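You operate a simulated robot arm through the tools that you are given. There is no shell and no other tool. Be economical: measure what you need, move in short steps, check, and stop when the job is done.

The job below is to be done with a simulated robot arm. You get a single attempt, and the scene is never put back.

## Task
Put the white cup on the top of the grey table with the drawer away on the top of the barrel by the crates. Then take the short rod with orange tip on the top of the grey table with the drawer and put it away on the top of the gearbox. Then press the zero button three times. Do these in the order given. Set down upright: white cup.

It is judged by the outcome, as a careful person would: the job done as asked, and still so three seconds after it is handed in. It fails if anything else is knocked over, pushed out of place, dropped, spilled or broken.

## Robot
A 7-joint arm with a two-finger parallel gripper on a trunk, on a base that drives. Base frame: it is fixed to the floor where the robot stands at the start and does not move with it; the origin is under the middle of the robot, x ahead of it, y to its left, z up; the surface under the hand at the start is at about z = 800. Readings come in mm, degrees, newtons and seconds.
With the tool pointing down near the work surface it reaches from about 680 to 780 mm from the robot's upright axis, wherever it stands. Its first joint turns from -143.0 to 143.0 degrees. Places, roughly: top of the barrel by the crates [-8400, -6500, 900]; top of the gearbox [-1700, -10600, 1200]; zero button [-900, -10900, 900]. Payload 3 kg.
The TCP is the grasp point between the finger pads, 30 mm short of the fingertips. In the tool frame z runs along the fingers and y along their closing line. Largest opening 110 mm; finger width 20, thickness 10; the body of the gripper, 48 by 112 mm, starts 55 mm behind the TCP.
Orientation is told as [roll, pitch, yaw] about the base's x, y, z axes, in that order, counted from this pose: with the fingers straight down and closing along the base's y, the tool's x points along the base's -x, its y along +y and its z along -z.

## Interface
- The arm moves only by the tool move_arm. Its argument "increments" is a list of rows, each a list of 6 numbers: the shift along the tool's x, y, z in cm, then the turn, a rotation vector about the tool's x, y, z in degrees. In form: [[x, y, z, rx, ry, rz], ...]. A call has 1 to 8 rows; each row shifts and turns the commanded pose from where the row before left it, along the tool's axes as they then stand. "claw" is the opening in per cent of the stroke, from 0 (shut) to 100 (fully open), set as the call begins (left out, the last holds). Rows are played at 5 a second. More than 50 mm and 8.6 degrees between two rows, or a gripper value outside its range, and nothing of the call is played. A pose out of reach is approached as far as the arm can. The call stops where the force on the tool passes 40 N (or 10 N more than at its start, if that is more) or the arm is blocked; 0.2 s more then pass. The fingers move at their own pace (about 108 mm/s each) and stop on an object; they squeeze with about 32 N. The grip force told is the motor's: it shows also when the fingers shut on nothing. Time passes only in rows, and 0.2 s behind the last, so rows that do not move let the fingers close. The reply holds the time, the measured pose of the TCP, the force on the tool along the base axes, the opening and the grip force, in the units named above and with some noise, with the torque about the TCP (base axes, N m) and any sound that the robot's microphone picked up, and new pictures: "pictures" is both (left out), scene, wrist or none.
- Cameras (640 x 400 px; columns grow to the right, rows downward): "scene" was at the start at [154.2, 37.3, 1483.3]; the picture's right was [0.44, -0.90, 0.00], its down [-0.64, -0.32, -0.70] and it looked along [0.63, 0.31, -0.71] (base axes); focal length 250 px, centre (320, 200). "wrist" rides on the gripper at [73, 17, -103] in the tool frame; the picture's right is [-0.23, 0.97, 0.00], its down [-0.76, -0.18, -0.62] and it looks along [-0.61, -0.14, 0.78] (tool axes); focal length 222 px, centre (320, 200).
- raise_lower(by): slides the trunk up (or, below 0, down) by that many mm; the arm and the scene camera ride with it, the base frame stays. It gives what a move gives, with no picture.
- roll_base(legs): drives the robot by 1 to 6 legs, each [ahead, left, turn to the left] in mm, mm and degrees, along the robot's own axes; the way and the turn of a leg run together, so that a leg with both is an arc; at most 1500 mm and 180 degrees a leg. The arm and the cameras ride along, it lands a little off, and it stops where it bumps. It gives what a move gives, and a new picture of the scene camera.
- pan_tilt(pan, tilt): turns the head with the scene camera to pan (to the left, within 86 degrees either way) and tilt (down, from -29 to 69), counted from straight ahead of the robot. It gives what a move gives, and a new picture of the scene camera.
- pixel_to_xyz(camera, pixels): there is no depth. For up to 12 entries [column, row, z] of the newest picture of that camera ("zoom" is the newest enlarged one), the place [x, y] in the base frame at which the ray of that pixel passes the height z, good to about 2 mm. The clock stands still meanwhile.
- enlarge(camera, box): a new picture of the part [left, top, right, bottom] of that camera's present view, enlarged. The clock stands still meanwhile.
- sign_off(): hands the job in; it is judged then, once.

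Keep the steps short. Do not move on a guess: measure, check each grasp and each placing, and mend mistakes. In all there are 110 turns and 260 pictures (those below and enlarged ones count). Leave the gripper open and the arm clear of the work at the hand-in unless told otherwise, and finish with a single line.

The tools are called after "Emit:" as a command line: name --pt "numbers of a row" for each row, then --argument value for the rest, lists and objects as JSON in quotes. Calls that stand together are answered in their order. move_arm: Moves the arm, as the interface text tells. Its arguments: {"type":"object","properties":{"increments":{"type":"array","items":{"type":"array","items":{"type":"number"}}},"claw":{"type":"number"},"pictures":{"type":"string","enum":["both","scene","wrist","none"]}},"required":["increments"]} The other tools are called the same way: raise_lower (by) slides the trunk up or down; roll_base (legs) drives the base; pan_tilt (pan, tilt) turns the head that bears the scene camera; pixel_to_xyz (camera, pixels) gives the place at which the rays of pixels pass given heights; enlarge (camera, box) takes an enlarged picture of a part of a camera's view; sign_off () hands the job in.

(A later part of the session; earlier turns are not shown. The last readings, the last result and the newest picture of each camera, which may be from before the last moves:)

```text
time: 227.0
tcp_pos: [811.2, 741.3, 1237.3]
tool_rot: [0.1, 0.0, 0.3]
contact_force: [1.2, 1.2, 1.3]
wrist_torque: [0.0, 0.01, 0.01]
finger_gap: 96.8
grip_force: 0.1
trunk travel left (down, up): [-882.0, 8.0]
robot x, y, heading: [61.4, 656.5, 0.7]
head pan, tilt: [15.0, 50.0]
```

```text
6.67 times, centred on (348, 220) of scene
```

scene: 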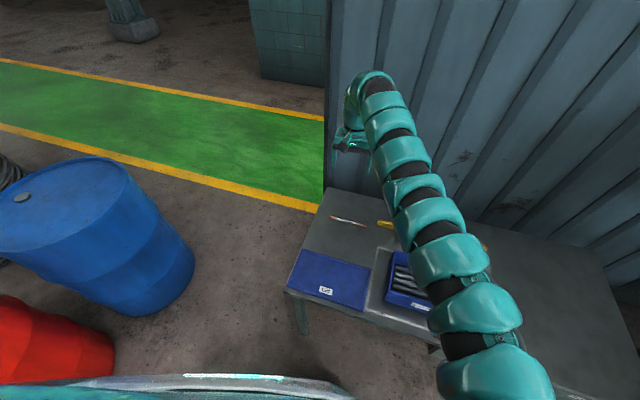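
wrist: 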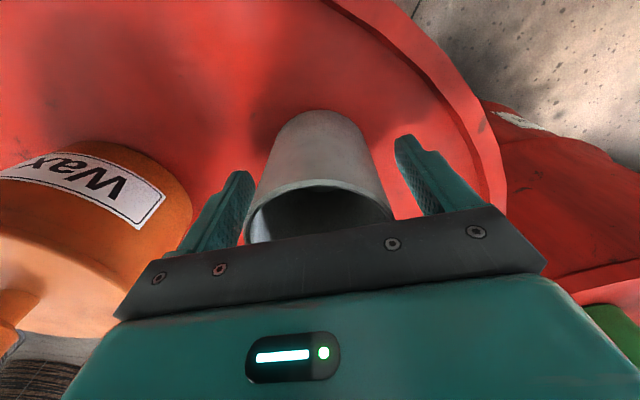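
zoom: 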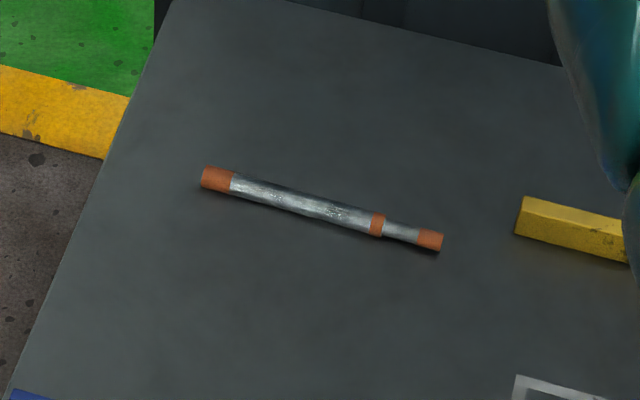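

It's one stepped rod, orange at the ends, lying along y from (903,815) to (892,647). I'll drive 60 mm nearer and turn the wrist −86° about the tool axis so the fingers close across it.

Emit:
roll_base --legs '[[60, 0, 0]]'

Emit:
move_arm --pt "0 0 0 0 0 -8.5" --pt "0 0 0 0 0 -8.5" --pt "0 0 0 0 0 -8.5" --pt "0 0 0 0 0 -8.5" --pt "0 0 0 0 0 -8.5" --claw 60 --pictures "none"

Emit:
move_arm --pt "0 0 0 0 0 -8.5" --pt "0 0 0 0 0 -8.5" --pt "0 0 0 0 0 -8.5" --pt "0 0 0 0 0 -8.5" --pt "0 0 0 0 0 -8.5" --pt "0 0 0 0 0 -0.7" --pt "0 0 0 0 0 0"

```text
time: 227.9
tcp_pos: [872.3, 743.6, 1235.5]
tool_rot: [-0.1, 0.0, 0.4]
contact_force: [0.4, -0.2, 0.2]
wrist_torque: [-0.02, 0.01, -0.01]
finger_gap: 96.8
grip_force: 0.1
trunk travel left (down, up): [-882.0, 8.0]
robot x, y, heading: [119.4, 658.2, 0.6]
head pan, tilt: [15.0, 50.0]
```

scene: 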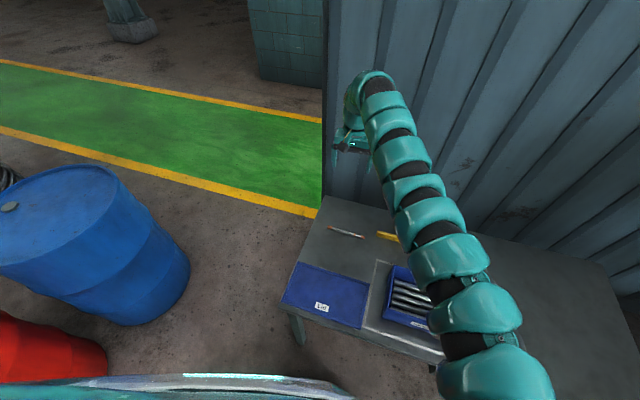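

```text
time: 229.1
tcp_pos: [873.4, 743.2, 1237.8]
tool_rot: [0.1, 0.1, 43.1]
contact_force: [-0.1, -0.3, 0.2]
wrist_torque: [-0.01, -0.01, 0.01]
finger_gap: 66.2
grip_force: 0.0
trunk travel left (down, up): [-882.0, 8.0]
robot x, y, heading: [124.9, 658.6, 0.5]
head pan, tilt: [15.0, 50.0]
```

```text
time: 230.7
tcp_pos: [872.4, 742.9, 1237.7]
tool_rot: [0.0, 0.1, 86.1]
contact_force: [-0.4, 0.0, -0.2]
wrist_torque: [0.0, -0.02, 0.0]
finger_gap: 66.0
grip_force: 0.1
trunk travel left (down, up): [-882.0, 8.0]
robot x, y, heading: [122.8, 656.3, 0.8]
head pan, tilt: [15.0, 50.0]
```

scene: 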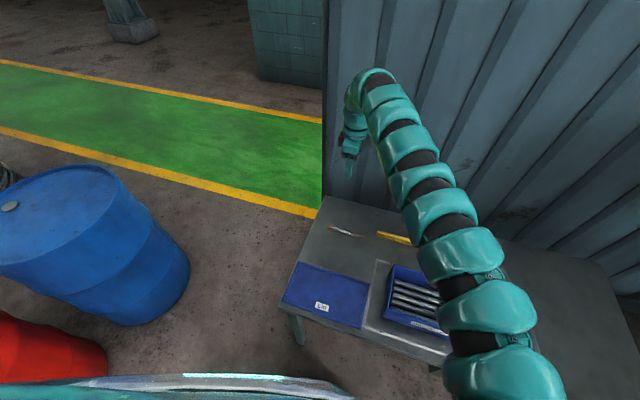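
wrist: 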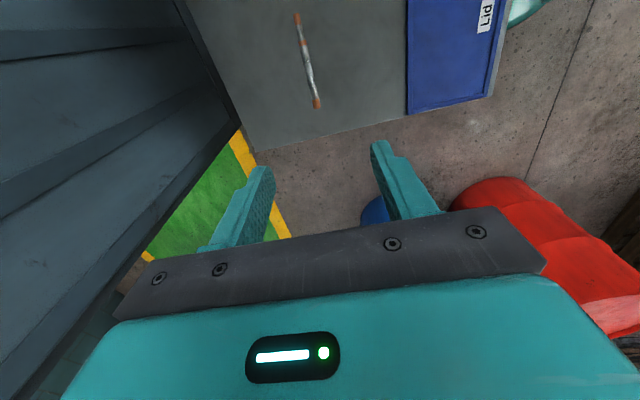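

Wrist turned. Measuring the rod and lowering the trunk to hover.

Emit:
pixel_to_xyz --camera "wrist" --pixels '[[297, 14, 808], [317, 106, 808], [309, 70, 808]]'

Emit:
raise_lower --by -290

Emit:
move_arm --pt "0 -2 0 0 0 0" --pt "0 0 0 0 0 0"

```text
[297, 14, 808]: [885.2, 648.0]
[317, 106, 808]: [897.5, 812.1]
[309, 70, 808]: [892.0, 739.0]
```

```text
time: 233.7
tcp_pos: [872.2, 742.8, 947.6]
tool_rot: [0.1, 0.2, 86.0]
contact_force: [0.1, 0.4, 0.4]
wrist_torque: [0.0, -0.03, 0.01]
finger_gap: 66.0
grip_force: 0.0
trunk travel left (down, up): [-592.0, 298.0]
robot x, y, heading: [121.1, 660.7, 0.5]
head pan, tilt: [15.0, 50.0]
```

```text
time: 234.3
tcp_pos: [879.1, 742.9, 947.2]
tool_rot: [0.1, 0.0, 86.1]
contact_force: [0.3, 0.9, -0.6]
wrist_torque: [-0.03, 0.02, 0.01]
finger_gap: 66.2
grip_force: 0.1
out of reach, approached as far as the arm can: row 1
trunk travel left (down, up): [-592.0, 298.0]
robot x, y, heading: [125.0, 660.4, 0.4]
head pan, tilt: [15.0, 50.0]
```

scene: 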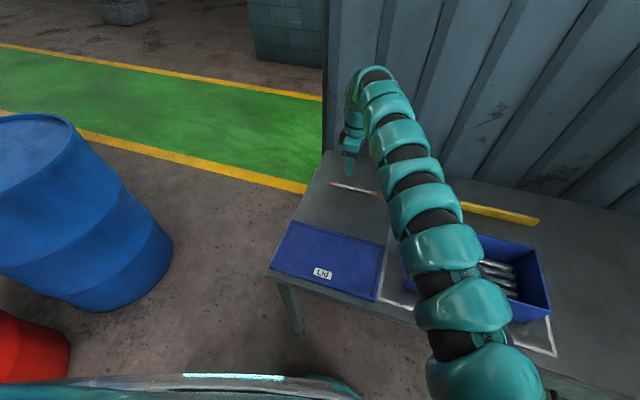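
wrist: 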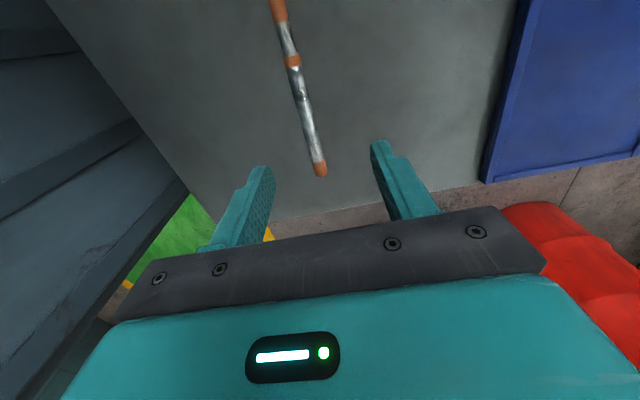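

Lowering 70 mm by arm, where the reach is longer.

Emit:
move_arm --pt "0 0 2 0 0 0" --pt "0 0 2 0 0 0" --pt "0 0 3 0 0 0" --pt "0 0 0 0 0 0"

```text
time: 235.3
tcp_pos: [879.9, 743.1, 876.3]
tool_rot: [0.0, 0.0, 86.1]
contact_force: [-0.4, -0.1, 0.4]
wrist_torque: [0.01, 0.03, 0.0]
finger_gap: 66.0
grip_force: 0.1
trunk travel left (down, up): [-592.0, 298.0]
robot x, y, heading: [121.4, 660.8, 0.9]
head pan, tilt: [15.0, 50.0]
```

scene: 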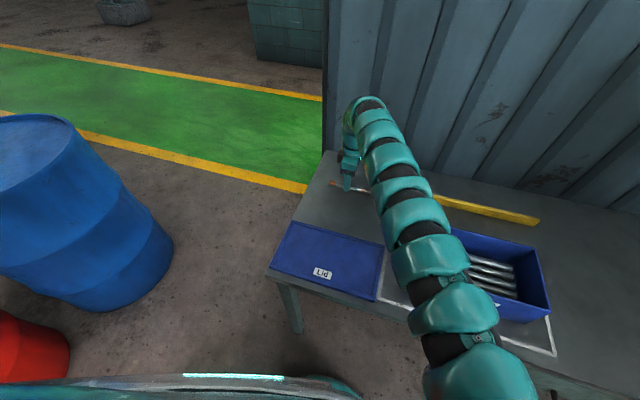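
wrist: 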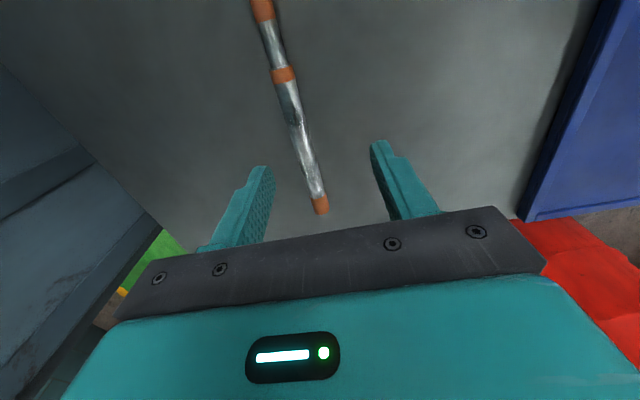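

Emit:
pixel_to_xyz --camera "wrist" --pixels '[[261, 3, 808], [284, 75, 808], [320, 205, 808], [305, 150, 808]]'

Emit:
move_arm --pt "0 -1.2 0 0 0 0" --pt "0 0 0 0 0 0" --pictures "none"

```text
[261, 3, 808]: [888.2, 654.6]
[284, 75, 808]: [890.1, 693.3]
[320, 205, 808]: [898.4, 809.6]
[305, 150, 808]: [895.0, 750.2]
```

```text
time: 235.9
tcp_pos: [882.9, 737.3, 878.3]
tool_rot: [0.0, 0.2, 86.1]
contact_force: [-0.2, -0.1, 0.6]
wrist_torque: [0.0, 0.0, 0.01]
finger_gap: 66.2
grip_force: 0.1
out of reach, approached as far as the arm can: row 1
trunk travel left (down, up): [-592.0, 298.0]
robot x, y, heading: [124.3, 656.9, 0.5]
head pan, tilt: [15.0, 50.0]
```

Arm at its limit; nudging the base 12 mm ahead.

Emit:
roll_base --legs '[[13, 0, 0]]'

Emit:
move_arm --pt "0 0 2 0 0 0" --pt "0 0 0 0 0 0" --pt "0 0 0 0 0 0" --pictures "wrist"

```text
time: 236.6
tcp_pos: [896.2, 737.6, 877.9]
tool_rot: [0.0, 0.1, 86.1]
contact_force: [0.5, -0.3, 0.2]
wrist_torque: [-0.01, 0.03, 0.02]
finger_gap: 66.1
grip_force: 0.1
trunk travel left (down, up): [-592.0, 298.0]
robot x, y, heading: [135.0, 660.6, 0.6]
head pan, tilt: [15.0, 50.0]
```

scene: 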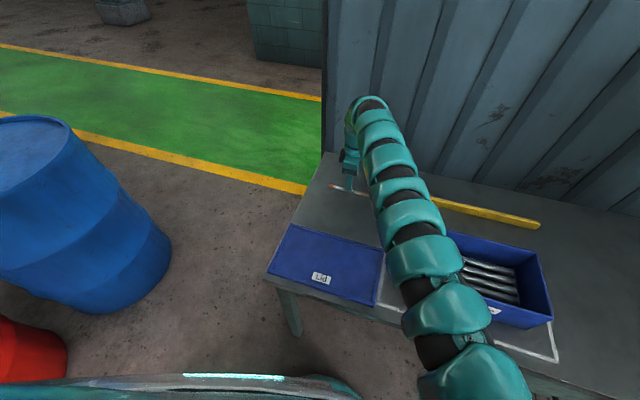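

```text
time: 237.4
tcp_pos: [893.7, 736.6, 859.0]
tool_rot: [0.1, 0.1, 86.1]
contact_force: [-0.6, 0.4, -0.8]
wrist_torque: [0.02, -0.02, 0.0]
finger_gap: 66.0
grip_force: 0.1
trunk travel left (down, up): [-592.0, 298.0]
robot x, y, heading: [135.5, 656.9, 0.5]
head pan, tilt: [15.0, 50.0]
```

wrist: 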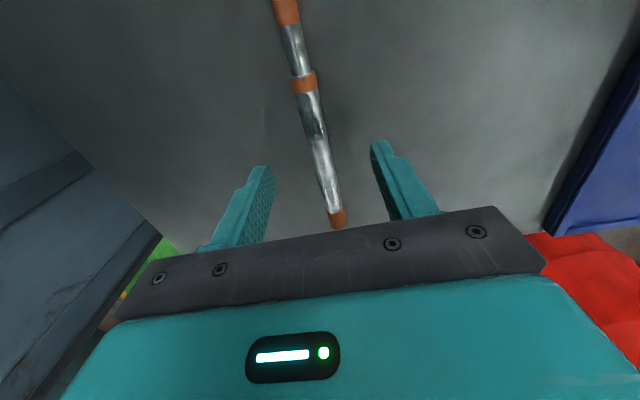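

Aligned over the rod (x 894). Descending so the fingertips straddle it just above the table.

Emit:
move_arm --pt "0 0 1.5 0 0 0" --pt "0 0 0.5 0 0 0" --pt "0 0 0.3 0 0 0" --pt "0 0 0 0 0 0" --pictures "none"

Emit:
move_arm --pt "0 0 0.2 0 0 0" --pt "0 0 0 0 0 0" --pictures "wrist"

Emit:
enlarge --camera "scene" --box '[300, 150, 396, 210]'

```text
time: 238.4
tcp_pos: [893.5, 735.5, 851.4]
tool_rot: [0.0, 0.1, 86.1]
contact_force: [1.3, -0.1, -0.2]
wrist_torque: [-0.02, 0.01, 0.01]
finger_gap: 66.0
grip_force: 0.0
out of reach, approached as far as the arm can: row 1
trunk travel left (down, up): [-592.0, 298.0]
robot x, y, heading: [136.3, 659.9, 0.6]
head pan, tilt: [15.0, 50.0]
```

```text
time: 239.0
tcp_pos: [892.8, 736.0, 848.8]
tool_rot: [0.0, 0.1, 86.1]
contact_force: [-0.3, 1.2, 0.2]
wrist_torque: [-0.03, 0.02, -0.02]
finger_gap: 66.0
grip_force: 0.1
trunk travel left (down, up): [-592.0, 298.0]
robot x, y, heading: [135.4, 658.0, 0.3]
head pan, tilt: [15.0, 50.0]
```

wrist: 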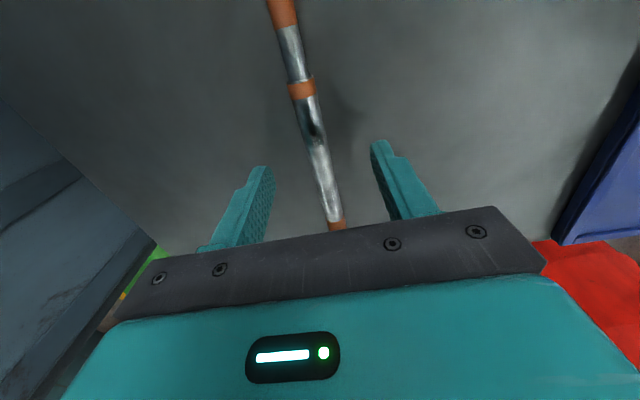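

```text
6.67 times, centred on (348, 180) of scene
```

zoom: 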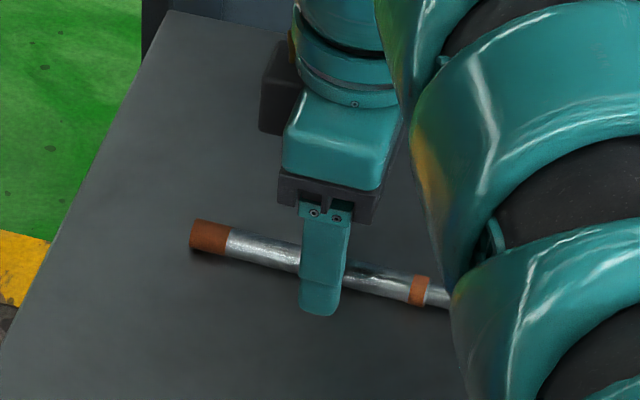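

Arm limit again on one row; the last 13 mm by the trunk.

Emit:
raise_lower --by -13

Emit:
enlarge --camera "scene" --box '[300, 150, 396, 210]'

```text
time: 239.6
tcp_pos: [893.2, 735.7, 835.0]
tool_rot: [0.1, 0.1, 86.1]
contact_force: [-0.5, 0.7, 0.3]
wrist_torque: [-0.02, 0.0, -0.02]
finger_gap: 66.0
grip_force: 0.1
trunk travel left (down, up): [-579.0, 311.0]
robot x, y, heading: [133.9, 659.8, 0.8]
head pan, tilt: [15.0, 50.0]
```

```text
6.67 times, centred on (348, 180) of scene
```

zoom: 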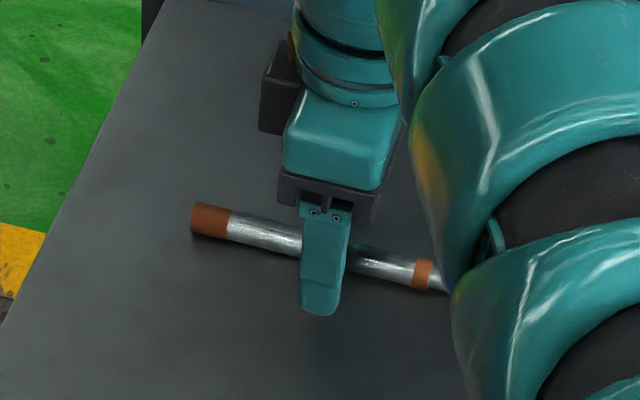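

Fingers straddle the rod. Closing.

Emit:
move_arm --pt "0 0 0 0 0 0" --pt "0 0 0 0 0 0" --pt "0 0 0 0 0 0" --pt "0 0 0 0 0 0" --claw 0 --pictures "wrist"

Emit:
raise_lower --by 60

Emit:
enlarge --camera "scene" --box '[290, 130, 418, 210]'

```text
time: 240.6
tcp_pos: [894.1, 736.1, 835.6]
tool_rot: [0.0, 0.1, 86.1]
contact_force: [-0.6, 0.4, 0.6]
wrist_torque: [-0.03, 0.03, -0.04]
finger_gap: 15.6
grip_force: 32.0
trunk travel left (down, up): [-579.0, 311.0]
robot x, y, heading: [133.1, 656.9, 0.5]
head pan, tilt: [15.0, 50.0]
```

wrist: 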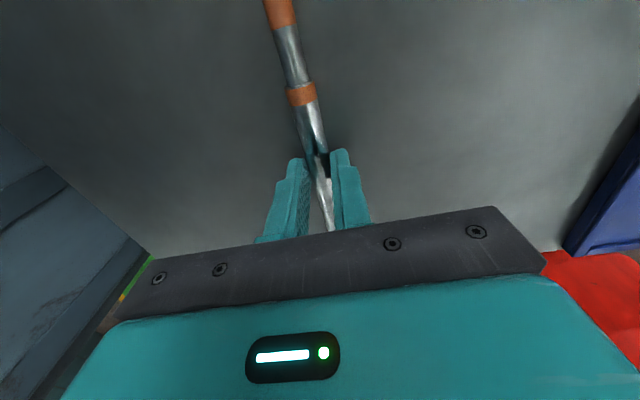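

```text
time: 241.6
tcp_pos: [893.7, 737.2, 894.4]
tool_rot: [0.1, 0.1, 86.1]
contact_force: [0.8, -0.3, -2.3]
wrist_torque: [-0.02, -0.02, -0.01]
finger_gap: 15.2
grip_force: 32.1
trunk travel left (down, up): [-639.0, 251.0]
robot x, y, heading: [134.5, 659.1, 0.7]
head pan, tilt: [15.0, 50.0]
```

```text
5.00 times, centred on (354, 170) of scene
```

zoom: 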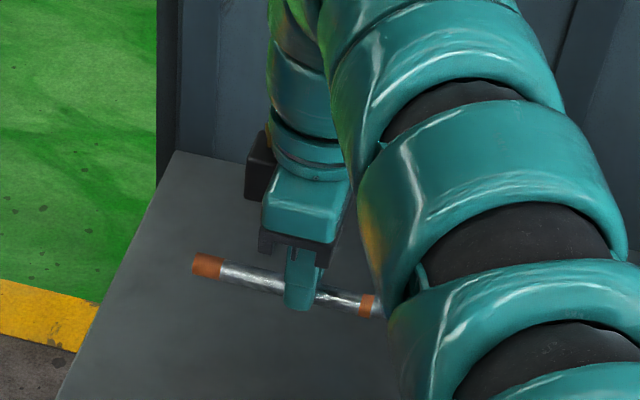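

Rod held level. Raising fully, then back off the table.

Emit:
raise_lower --by 245

Emit:
roll_base --legs '[[-420, 0, 0]]'

Emit:
move_arm --pt "0 1 -4 0 0 0" --pt "0 1 -4 0 0 0" --pt "0 1 -4 0 0 0" --pt "0 1 -4 0 0 0" --pt "0 0 0 0 0 0" --pictures "none"

Emit:
pan_tilt --pan 0 --tilt 30

```text
time: 244.2
tcp_pos: [894.6, 735.6, 1139.6]
tool_rot: [0.0, 0.1, 86.1]
contact_force: [0.1, 0.3, -3.1]
wrist_torque: [0.02, 0.01, 0.03]
finger_gap: 15.6
grip_force: 32.3
trunk travel left (down, up): [-884.0, 6.0]
robot x, y, heading: [128.5, 660.2, 0.6]
head pan, tilt: [15.0, 50.0]
```

```text
time: 246.7
tcp_pos: [479.2, 737.5, 1139.6]
tool_rot: [0.0, 0.0, 86.7]
contact_force: [0.4, 0.6, -1.9]
wrist_torque: [0.04, 0.01, -0.04]
finger_gap: 15.4
grip_force: 32.4
trunk travel left (down, up): [-884.0, 6.0]
robot x, y, heading: [-278.3, 652.2, 0.8]
head pan, tilt: [15.0, 50.0]
```

scene: 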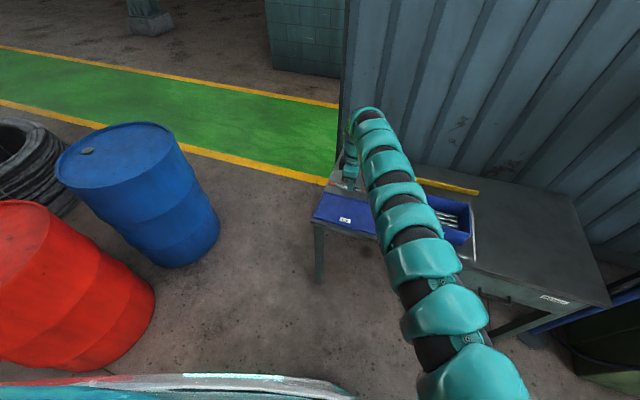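

```text
time: 247.9
tcp_pos: [441.0, 738.2, 1301.4]
tool_rot: [0.1, 0.1, 86.5]
contact_force: [-0.2, -0.2, -2.2]
wrist_torque: [0.01, 0.01, 0.03]
finger_gap: 15.6
grip_force: 31.9
trunk travel left (down, up): [-884.0, 6.0]
robot x, y, heading: [-280.8, 651.1, 1.1]
head pan, tilt: [15.0, 50.0]
```

```text
time: 248.8
tcp_pos: [440.0, 737.5, 1300.2]
tool_rot: [0.0, 0.1, 86.6]
contact_force: [0.1, 0.7, -2.9]
wrist_torque: [0.02, -0.01, 0.04]
finger_gap: 15.5
grip_force: 31.8
trunk travel left (down, up): [-884.0, 6.0]
robot x, y, heading: [-281.7, 653.8, 1.2]
head pan, tilt: [0.0, 30.0]
```

scene: 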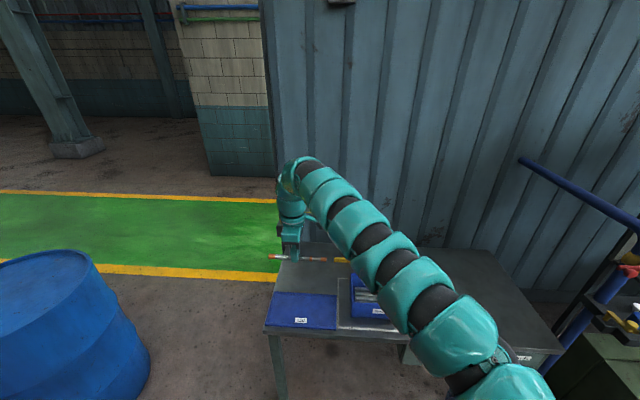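

Rod steady at z ≈ 1300. Turning right to face the corridor.

Emit:
roll_base --legs '[[0, 0, -91], [600, 0, 0]]'

```text
time: 255.9
tcp_pos: [-172.9, -667.1, 1300.3]
tool_rot: [0.1, 0.1, -3.0]
contact_force: [0.1, -0.2, -2.8]
wrist_torque: [0.01, 0.0, 0.0]
finger_gap: 15.1
grip_force: 32.5
trunk travel left (down, up): [-884.0, 6.0]
robot x, y, heading: [-260.3, 53.3, -88.5]
head pan, tilt: [0.0, 30.0]
```

scene: 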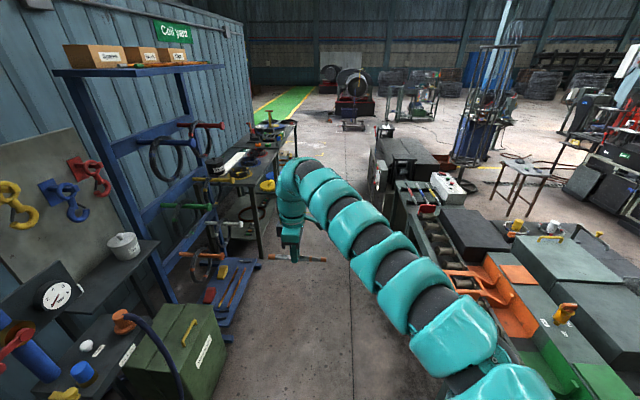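

Emit:
pixel_to_xyz --camera "scene" --pixels '[[226, 325, 0], [226, 345, 350], [262, 262, 0], [295, 185, 0], [370, 180, 0], [388, 245, 0], [440, 330, 850], [402, 240, 900], [280, 207, 0], [378, 205, 0]]'

Emit:
enlarge --camera "scene" --box '[230, 40, 550, 240]'

```text
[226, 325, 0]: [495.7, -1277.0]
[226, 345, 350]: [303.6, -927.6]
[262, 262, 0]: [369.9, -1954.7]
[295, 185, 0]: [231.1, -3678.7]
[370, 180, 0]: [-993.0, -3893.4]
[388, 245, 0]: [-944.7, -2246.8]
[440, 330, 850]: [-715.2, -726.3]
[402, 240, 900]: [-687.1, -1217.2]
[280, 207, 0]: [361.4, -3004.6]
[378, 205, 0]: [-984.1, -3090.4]
```

```text
2.00 times, centred on (390, 140) of scene
```

zoom: 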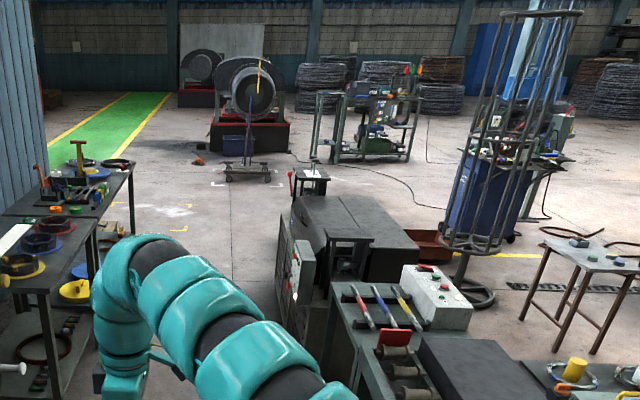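

Corridor from x ≈ −690 to 300; driving straight down it at x ≈ −200 for 3.9 m.

Emit:
roll_base --legs '[[1500, 0, 0], [1400, 0, 0]]'

Emit:
roll_base --legs '[[1400, 0, 0]]'

```text
time: 270.1
tcp_pos: [71.0, -3584.6, 1299.6]
tool_rot: [0.0, 0.1, 0.4]
contact_force: [-0.6, 0.2, -2.8]
wrist_torque: [-0.04, -0.02, 0.01]
finger_gap: 15.8
grip_force: 32.6
trunk travel left (down, up): [-884.0, 6.0]
robot x, y, heading: [-59.0, -2872.9, -85.5]
head pan, tilt: [0.0, 30.0]
```

scene: 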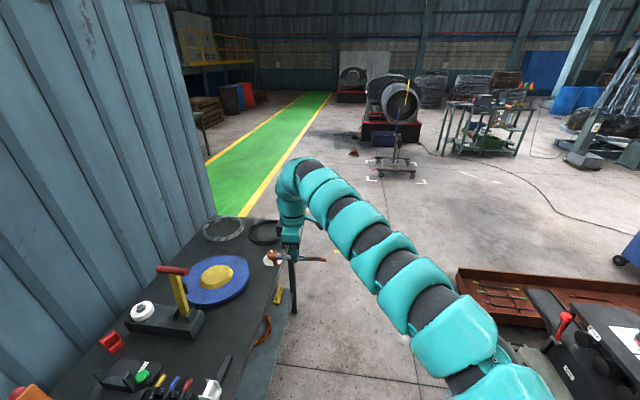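

```text
time: 276.2
tcp_pos: [228.2, -4829.5, 1300.2]
tool_rot: [0.1, 0.1, 5.8]
contact_force: [0.4, -0.6, -2.0]
wrist_torque: [0.02, 0.01, -0.01]
finger_gap: 15.3
grip_force: 31.8
trunk travel left (down, up): [-884.0, 6.0]
robot x, y, heading: [26.3, -4129.7, -80.1]
head pan, tilt: [0.0, 30.0]
stopped in leg 1: the robot was blocked; the commanded pose is now the measured one
```

scene: 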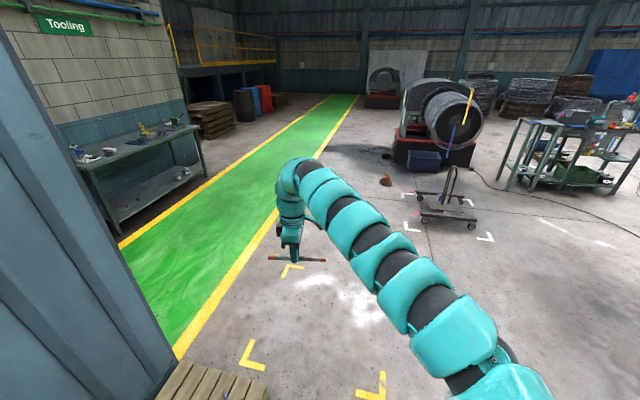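

The base was blocked—I had drifted left. Looking left and down to see what I touched.

Emit:
pan_tilt --pan 70 --tilt 50

```text
time: 277.6
tcp_pos: [227.4, -4827.5, 1301.0]
tool_rot: [0.0, 0.1, 5.8]
contact_force: [0.8, -0.5, -3.1]
wrist_torque: [0.01, -0.01, 0.02]
finger_gap: 15.6
grip_force: 31.8
trunk travel left (down, up): [-884.0, 6.0]
robot x, y, heading: [29.4, -4131.5, -79.7]
head pan, tilt: [70.0, 50.0]
```

scene: 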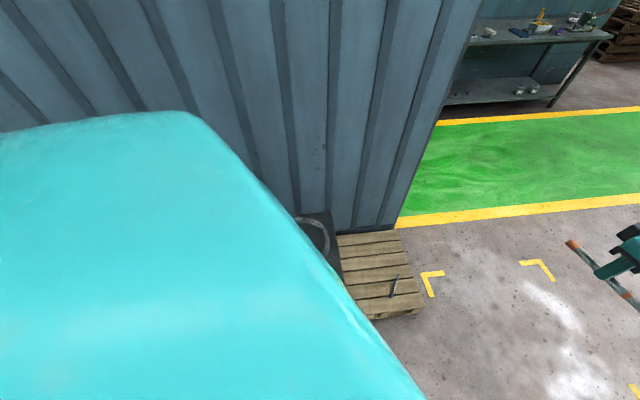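

I'm against the work table's end / pallet. Moving directly away: strafe right 300 mm.

Emit:
roll_base --legs '[[0, -300, 0]]'

Emit:
pan_tilt --pan 80 --tilt 45

```text
time: 279.6
tcp_pos: [-74.9, -4880.4, 1301.2]
tool_rot: [0.1, 0.0, 5.3]
contact_force: [0.0, -0.2, -2.6]
wrist_torque: [0.01, -0.02, 0.02]
finger_gap: 15.4
grip_force: 32.4
trunk travel left (down, up): [-884.0, 6.0]
robot x, y, heading: [-264.2, -4179.7, -80.4]
head pan, tilt: [70.0, 50.0]
```

scene: 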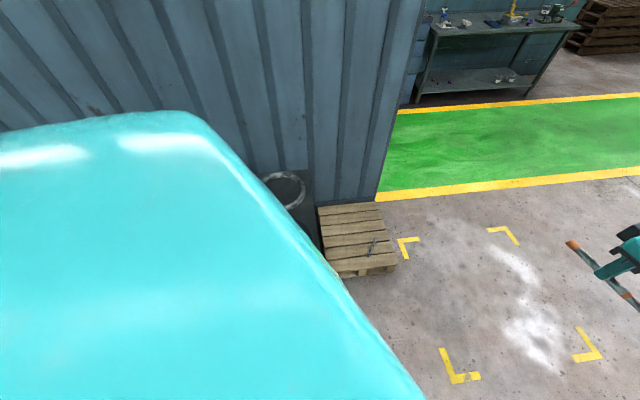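

```text
time: 280.4
tcp_pos: [-73.3, -4882.2, 1300.0]
tool_rot: [0.0, 0.1, 5.2]
contact_force: [-0.7, 0.3, -3.6]
wrist_torque: [0.01, -0.03, 0.02]
finger_gap: 15.3
grip_force: 32.0
trunk travel left (down, up): [-884.0, 6.0]
robot x, y, heading: [-263.2, -4181.1, -80.3]
head pan, tilt: [80.0, 45.0]
```

scene: 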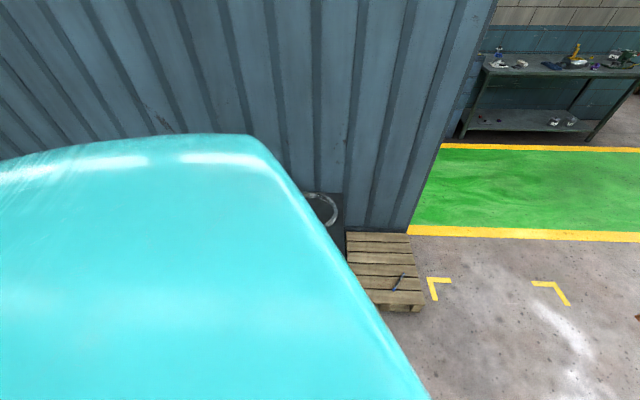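

Everything there still stands as before. Now turn to face the gearbox area (bearing ≈ −102°).

Emit:
pan_tilt --pan 0 --tilt 22

Emit:
roll_base --legs '[[500, -300, -20]]'

Emit:
enlarge --camera "scene" --box '[160, 60, 480, 260]'

```text
time: 281.9
tcp_pos: [-74.6, -4880.1, 1300.2]
tool_rot: [0.0, 0.1, 5.3]
contact_force: [0.1, 0.0, -3.0]
wrist_torque: [-0.03, -0.04, 0.0]
finger_gap: 15.4
grip_force: 32.1
trunk travel left (down, up): [-884.0, 6.0]
robot x, y, heading: [-267.2, -4181.1, -80.3]
head pan, tilt: [0.0, 22.0]
```

scene: 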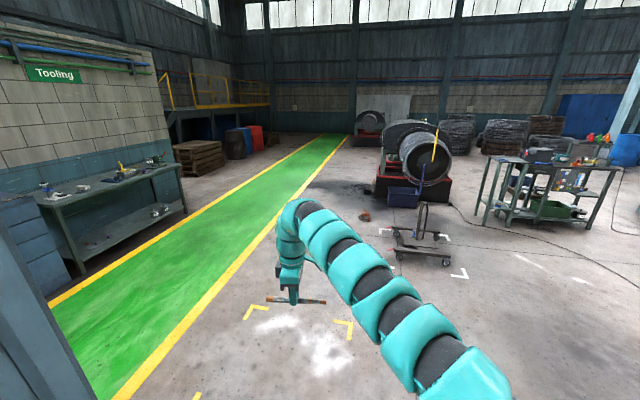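

```text
time: 285.2
tcp_pos: [-614.5, -5408.8, 1299.8]
tool_rot: [0.0, 0.1, -13.9]
contact_force: [0.0, -0.2, -2.1]
wrist_torque: [-0.03, -0.06, 0.0]
finger_gap: 15.6
grip_force: 31.9
trunk travel left (down, up): [-884.0, 6.0]
robot x, y, heading: [-565.2, -4686.3, -99.5]
head pan, tilt: [0.0, 22.0]
```

scene: 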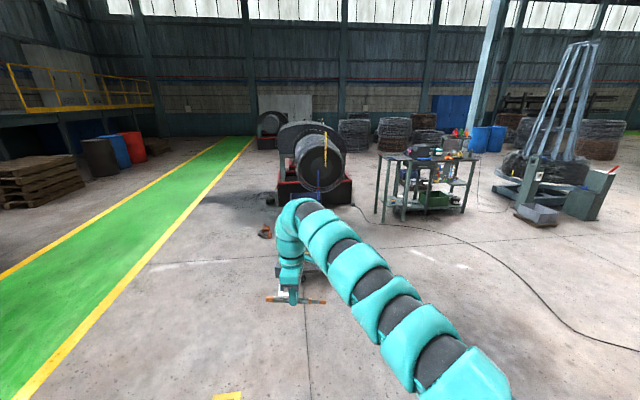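

```text
2.00 times, centred on (320, 160) of scene
```

zoom: 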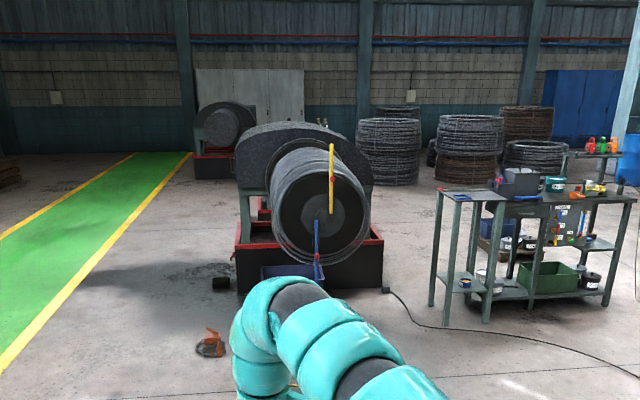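

The machine straight ahead (a drawing drum with gearbox) lies at the target bearing. Enlarging it.

Emit:
enlarge --camera "scene" --box '[255, 100, 383, 220]'

Emit:
pixel_to_xyz --camera "scene" --pixels '[[275, 208, 0], [352, 205, 0], [265, 235, 0], [376, 222, 0], [400, 220, 0], [305, 262, 0], [230, 180, 0], [310, 212, 0]]'

```text
3.33 times, centred on (319, 160) of scene
```

zoom: 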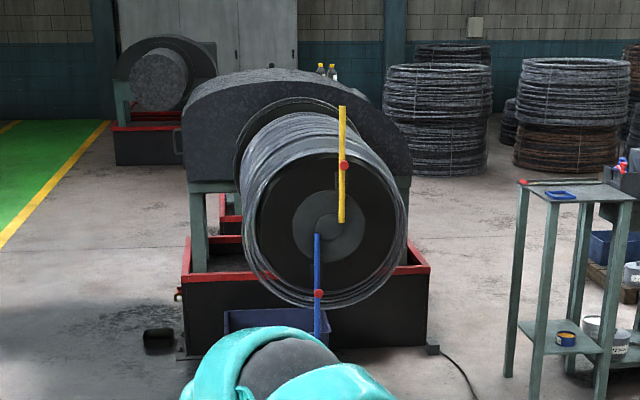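

```text
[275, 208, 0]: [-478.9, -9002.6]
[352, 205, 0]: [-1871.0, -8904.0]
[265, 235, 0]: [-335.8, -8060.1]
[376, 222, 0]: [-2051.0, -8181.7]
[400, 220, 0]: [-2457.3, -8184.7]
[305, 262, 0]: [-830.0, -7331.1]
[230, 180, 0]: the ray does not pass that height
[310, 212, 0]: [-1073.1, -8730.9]
```

The gearbox and button lie behind this machine. I'll go down the east side (along the walkway) for a view: to about (300, −7400).

Emit:
roll_base --legs '[[0, 0, 9.5], [1350, 430, 0], [1350, 430, 0]]'

Emit:
pan_tilt --pan -20 --tilt 20

```text
time: 299.7
tcp_pos: [441.0, -8119.3, 1301.0]
tool_rot: [0.1, 0.1, -1.6]
contact_force: [-0.8, -0.8, -3.0]
wrist_torque: [0.0, -0.06, 0.02]
finger_gap: 15.3
grip_force: 32.0
trunk travel left (down, up): [-884.0, 6.0]
robot x, y, heading: [334.9, -7398.1, -87.6]
head pan, tilt: [0.0, 22.0]
```

scene: 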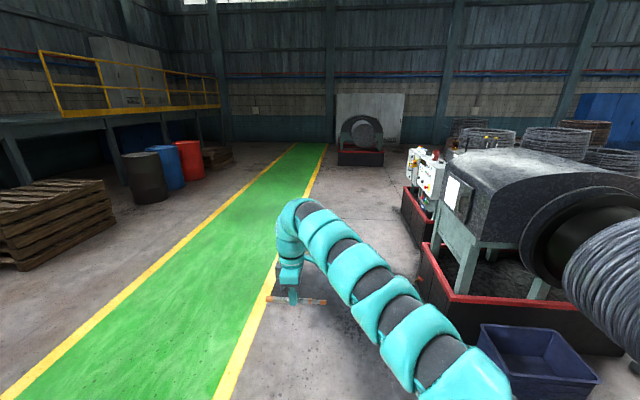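

```text
time: 300.6
tcp_pos: [441.1, -8117.0, 1300.2]
tool_rot: [0.1, 0.0, -1.7]
contact_force: [0.0, 0.0, -3.7]
wrist_torque: [0.01, -0.01, -0.02]
finger_gap: 15.6
grip_force: 31.4
trunk travel left (down, up): [-884.0, 6.0]
robot x, y, heading: [334.9, -7401.0, -87.6]
head pan, tilt: [-20.0, 20.0]
```

scene: 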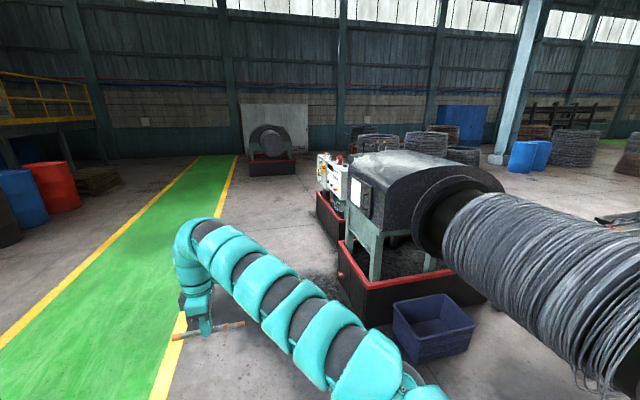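

Emit:
enlarge --camera "scene" --box '[290, 120, 490, 245]'

Emit:
pixel_to_xyz --camera "scene" --pixels '[[318, 215, 0], [338, 245, 0], [338, 282, 0], [367, 318, 0], [333, 175, 1000], [235, 185, 0]]'

```text
3.20 times, centred on (390, 182) of scene
```

zoom: 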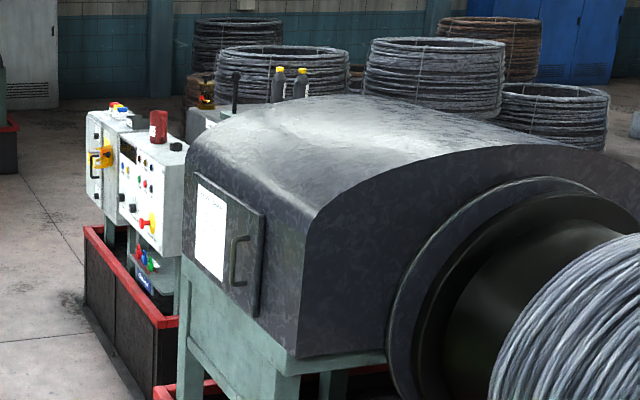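

```text
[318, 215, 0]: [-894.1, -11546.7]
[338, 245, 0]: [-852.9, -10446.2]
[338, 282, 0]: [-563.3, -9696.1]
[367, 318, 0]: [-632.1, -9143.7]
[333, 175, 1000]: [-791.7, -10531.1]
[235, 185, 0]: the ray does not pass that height
```

Control boxes with buttons face east on the second machine at about (−800, −10500). I'll drive on to y ≈ −10600 and face west.

Emit:
roll_base --legs '[[1500, 0, 0], [1500, 0, 0], [200, 0, 0], [0, 0, -92]]'

Emit:
pan_tilt --pan 0 --tilt 22

```text
time: 320.1
tcp_pos: [-260.8, -10573.7, 1300.9]
tool_rot: [0.0, 0.1, -97.8]
contact_force: [0.4, 0.8, -2.8]
wrist_torque: [0.0, 0.0, -0.01]
finger_gap: 15.3
grip_force: 31.7
trunk travel left (down, up): [-884.0, 6.0]
robot x, y, heading: [463.0, -10547.0, 176.3]
head pan, tilt: [-20.0, 20.0]
```

scene: 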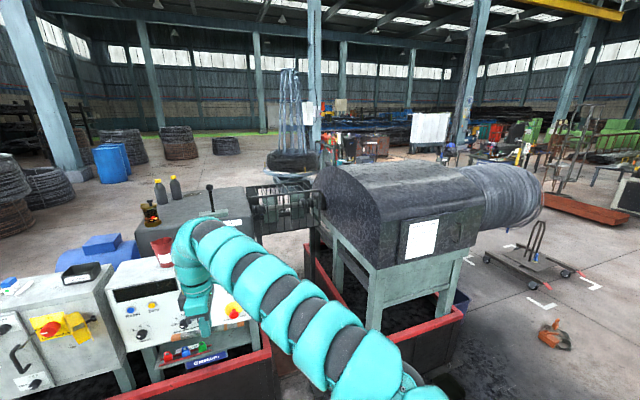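

```text
time: 320.9
tcp_pos: [-260.5, -10573.9, 1300.5]
tool_rot: [-0.1, 0.1, -97.8]
contact_force: [-0.8, 0.5, -3.1]
wrist_torque: [0.0, -0.01, -0.03]
finger_gap: 15.6
grip_force: 31.4
trunk travel left (down, up): [-884.0, 6.0]
robot x, y, heading: [463.9, -10546.1, 176.1]
head pan, tilt: [0.0, 22.0]
```

scene: 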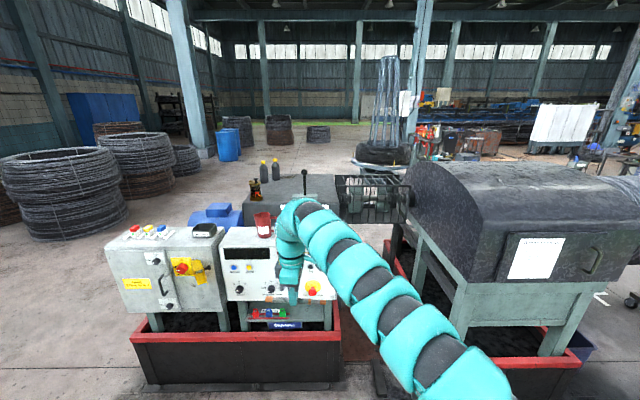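

Emit:
enlarge --camera "scene" --box '[180, 150, 420, 300]'

Emit:
enlarge --camera "scene" --box '[100, 210, 356, 340]'

Emit:
pixel_to_xyz --camera "scene" --pixels '[[134, 340, 300], [340, 335, 300], [255, 213, 1200], [340, 185, 1200], [305, 180, 1200], [245, 190, 1200], [165, 240, 1150], [340, 200, 1200], [232, 340, 300]]'

```text
2.67 times, centred on (300, 225) of scene
```

zoom: 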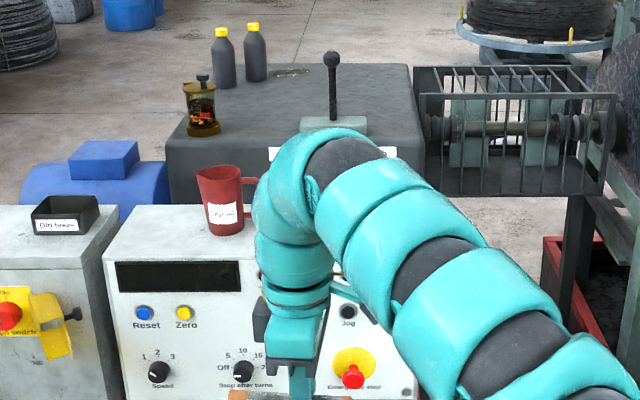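

```text
2.50 times, centred on (228, 275) of scene
```

zoom: 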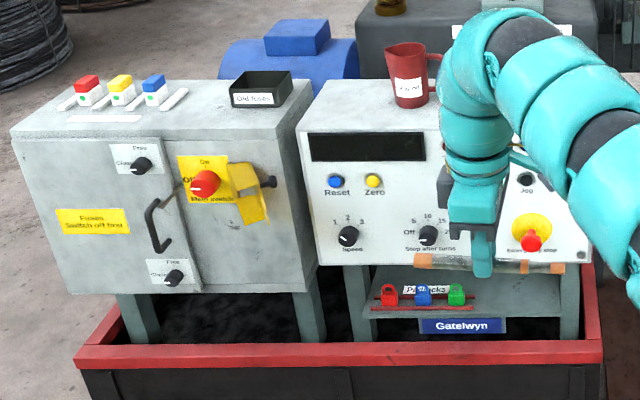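

```text
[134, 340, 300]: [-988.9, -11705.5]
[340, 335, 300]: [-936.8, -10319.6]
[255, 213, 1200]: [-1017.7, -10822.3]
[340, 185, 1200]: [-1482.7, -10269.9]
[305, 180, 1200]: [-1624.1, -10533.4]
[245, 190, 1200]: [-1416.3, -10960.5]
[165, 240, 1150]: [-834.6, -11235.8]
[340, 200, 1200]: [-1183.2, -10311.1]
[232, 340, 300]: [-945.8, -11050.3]
```

The Zero button (yellow) is on the panel's front; the gearbox top (dark grey, with bottles, lamp and lever) is behind, best reached from the west. Measuring routes around.

Emit:
pixel_to_xyz --camera "scene" --pixels '[[70, 238, 0], [130, 222, 0], [170, 195, 0], [200, 172, 0], [135, 380, 0], [20, 232, 0], [280, 145, 0], [345, 160, 0], [375, 165, 0]]'

Emit:
pan_tilt --pan 35 --tilt 25

```text
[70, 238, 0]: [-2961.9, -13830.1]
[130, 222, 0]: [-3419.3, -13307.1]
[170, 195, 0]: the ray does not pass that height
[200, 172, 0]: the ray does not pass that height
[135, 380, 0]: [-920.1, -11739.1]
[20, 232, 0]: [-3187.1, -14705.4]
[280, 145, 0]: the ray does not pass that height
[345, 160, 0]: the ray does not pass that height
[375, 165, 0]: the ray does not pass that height
```

```text
time: 321.9
tcp_pos: [-260.9, -10573.5, 1301.1]
tool_rot: [0.0, 0.2, -97.9]
contact_force: [0.6, 0.1, -1.7]
wrist_torque: [-0.03, 0.0, 0.02]
finger_gap: 15.6
grip_force: 32.3
trunk travel left (down, up): [-884.0, 6.0]
robot x, y, heading: [463.1, -10544.8, 176.6]
head pan, tilt: [35.0, 25.0]
```

scene: 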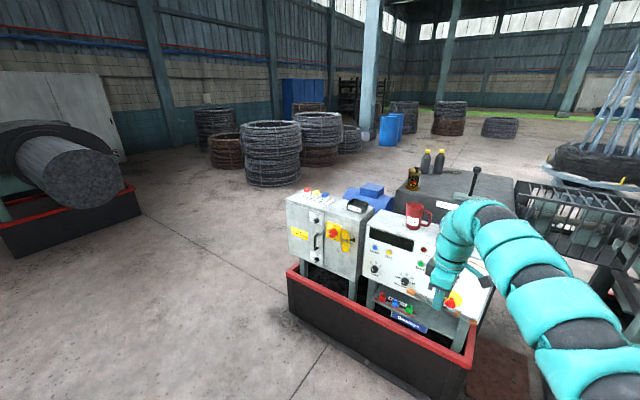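

A 2 m lane runs south of the machine. Measuring its borders.

Emit:
pixel_to_xyz --camera "scene" --pixels '[[140, 215, 0], [12, 258, 0], [272, 187, 0], [245, 180, 0], [318, 167, 0], [288, 308, 0], [370, 225, 1000], [220, 165, 0]]'

Emit:
roll_base --legs '[[0, 0, 4], [300, 1400, 0], [0, 700, 0]]'

Emit:
pan_tilt --pan 0 --tilt 25

```text
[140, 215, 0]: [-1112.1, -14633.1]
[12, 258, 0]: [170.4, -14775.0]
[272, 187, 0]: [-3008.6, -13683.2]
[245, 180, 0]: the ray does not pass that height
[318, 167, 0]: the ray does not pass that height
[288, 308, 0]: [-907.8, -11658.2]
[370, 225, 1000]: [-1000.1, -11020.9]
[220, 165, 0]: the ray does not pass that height
```

```text
time: 333.0
tcp_pos: [-544.8, -12744.8, 1299.9]
tool_rot: [0.0, 0.1, -94.7]
contact_force: [0.3, -0.6, -3.8]
wrist_torque: [-0.02, 0.0, -0.02]
finger_gap: 15.3
grip_force: 32.1
trunk travel left (down, up): [-884.0, 6.0]
robot x, y, heading: [176.5, -12680.1, 179.7]
head pan, tilt: [35.0, 25.0]
```

scene: 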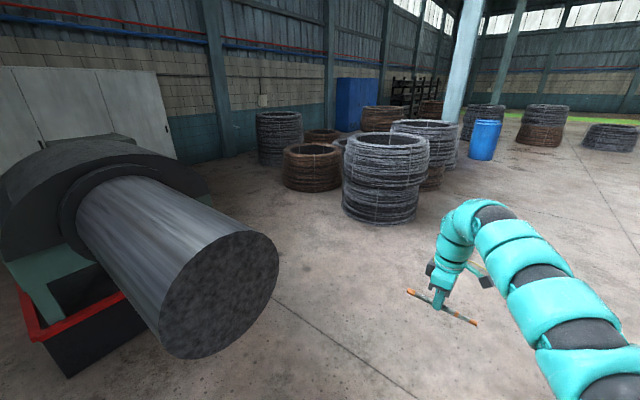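

```text
time: 334.0
tcp_pos: [-544.5, -12744.0, 1301.8]
tool_rot: [0.1, 0.1, -94.7]
contact_force: [0.4, 0.5, -2.3]
wrist_torque: [-0.01, 0.03, 0.0]
finger_gap: 15.7
grip_force: 31.4
trunk travel left (down, up): [-884.0, 6.0]
robot x, y, heading: [178.9, -12672.6, 179.7]
head pan, tilt: [0.0, 25.0]
```

scene: 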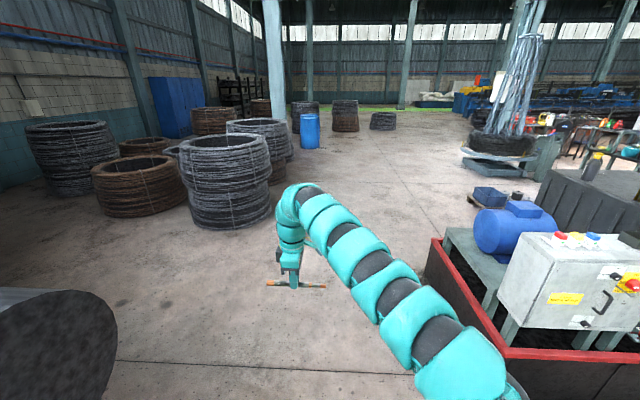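

Emit:
pixel_to_xyz --camera "scene" --pixels '[[116, 335, 900], [270, 218, 0], [432, 300, 0], [430, 262, 350], [490, 205, 0], [520, 175, 0], [565, 185, 1200]]'

```text
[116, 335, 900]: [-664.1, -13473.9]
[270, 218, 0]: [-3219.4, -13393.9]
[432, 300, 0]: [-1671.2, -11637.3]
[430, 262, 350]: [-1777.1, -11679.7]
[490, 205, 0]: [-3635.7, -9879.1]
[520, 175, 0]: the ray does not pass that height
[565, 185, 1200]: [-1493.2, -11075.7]
```

Clear. Driving west 2.75 m, then turning north to view the gearbox from its west side.

Emit:
roll_base --legs '[[1500, 0, 0], [1300, -30, 0], [0, 0, -90], [900, 0, 0]]'

Emit:
pan_tilt --pan -35 --tilt 25

```text
time: 355.7
tcp_pos: [-2704.5, -10967.9, 1300.5]
tool_rot: [0.1, 0.1, 176.3]
contact_force: [0.3, 0.0, -3.0]
wrist_torque: [0.02, 0.03, 0.0]
finger_gap: 15.3
grip_force: 32.2
trunk travel left (down, up): [-884.0, 6.0]
robot x, y, heading: [-2621.6, -11687.8, 90.7]
head pan, tilt: [0.0, 25.0]
```

scene: 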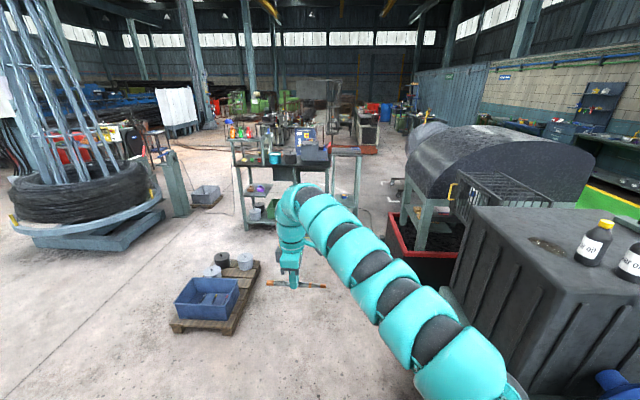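

```text
time: 356.7
tcp_pos: [-2704.2, -10968.6, 1299.8]
tool_rot: [0.0, 0.0, 176.5]
contact_force: [0.3, -0.2, -3.0]
wrist_torque: [0.0, -0.01, -0.01]
finger_gap: 15.6
grip_force: 31.9
trunk travel left (down, up): [-884.0, 6.0]
robot x, y, heading: [-2622.2, -11690.0, 90.6]
head pan, tilt: [-35.0, 25.0]
```

scene: 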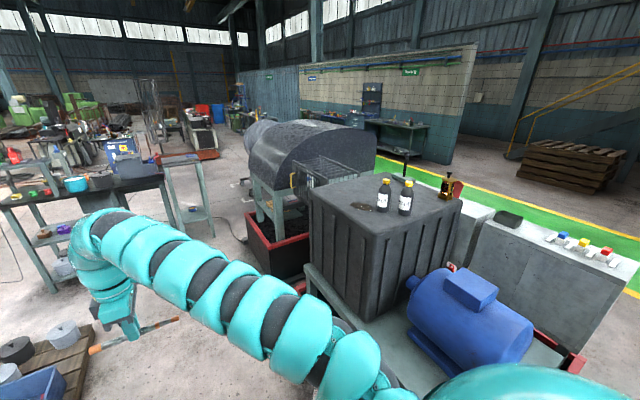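

Measuring the gearbox top corners and items on it (bottles at (384,208), (405,213)).

Emit:
enlarge --camera "scene" --box '[290, 150, 482, 270]'

Emit:
pixel_to_xyz --camera "scene" --pixels '[[309, 191, 1200], [374, 243, 1200], [461, 200, 1200], [384, 210, 1200], [405, 213, 1200], [363, 207, 1200], [441, 196, 1200], [385, 173, 1200], [340, 175, 1200], [305, 265, 650], [412, 380, 650], [300, 290, 300]]'

```text
3.33 times, centred on (386, 210) of scene
```

zoom: 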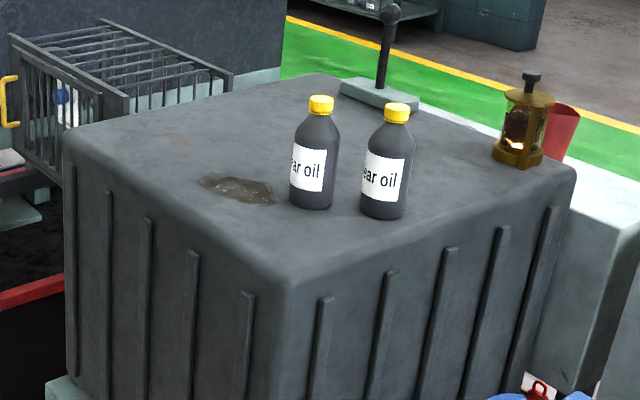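

```text
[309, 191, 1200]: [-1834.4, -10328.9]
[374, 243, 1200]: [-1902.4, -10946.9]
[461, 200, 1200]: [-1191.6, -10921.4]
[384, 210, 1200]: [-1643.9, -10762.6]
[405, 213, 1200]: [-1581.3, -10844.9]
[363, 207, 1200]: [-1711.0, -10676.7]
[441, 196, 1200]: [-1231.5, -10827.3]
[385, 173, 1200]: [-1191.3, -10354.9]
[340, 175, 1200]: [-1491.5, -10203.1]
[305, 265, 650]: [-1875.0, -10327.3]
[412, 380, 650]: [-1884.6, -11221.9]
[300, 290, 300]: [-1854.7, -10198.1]
```

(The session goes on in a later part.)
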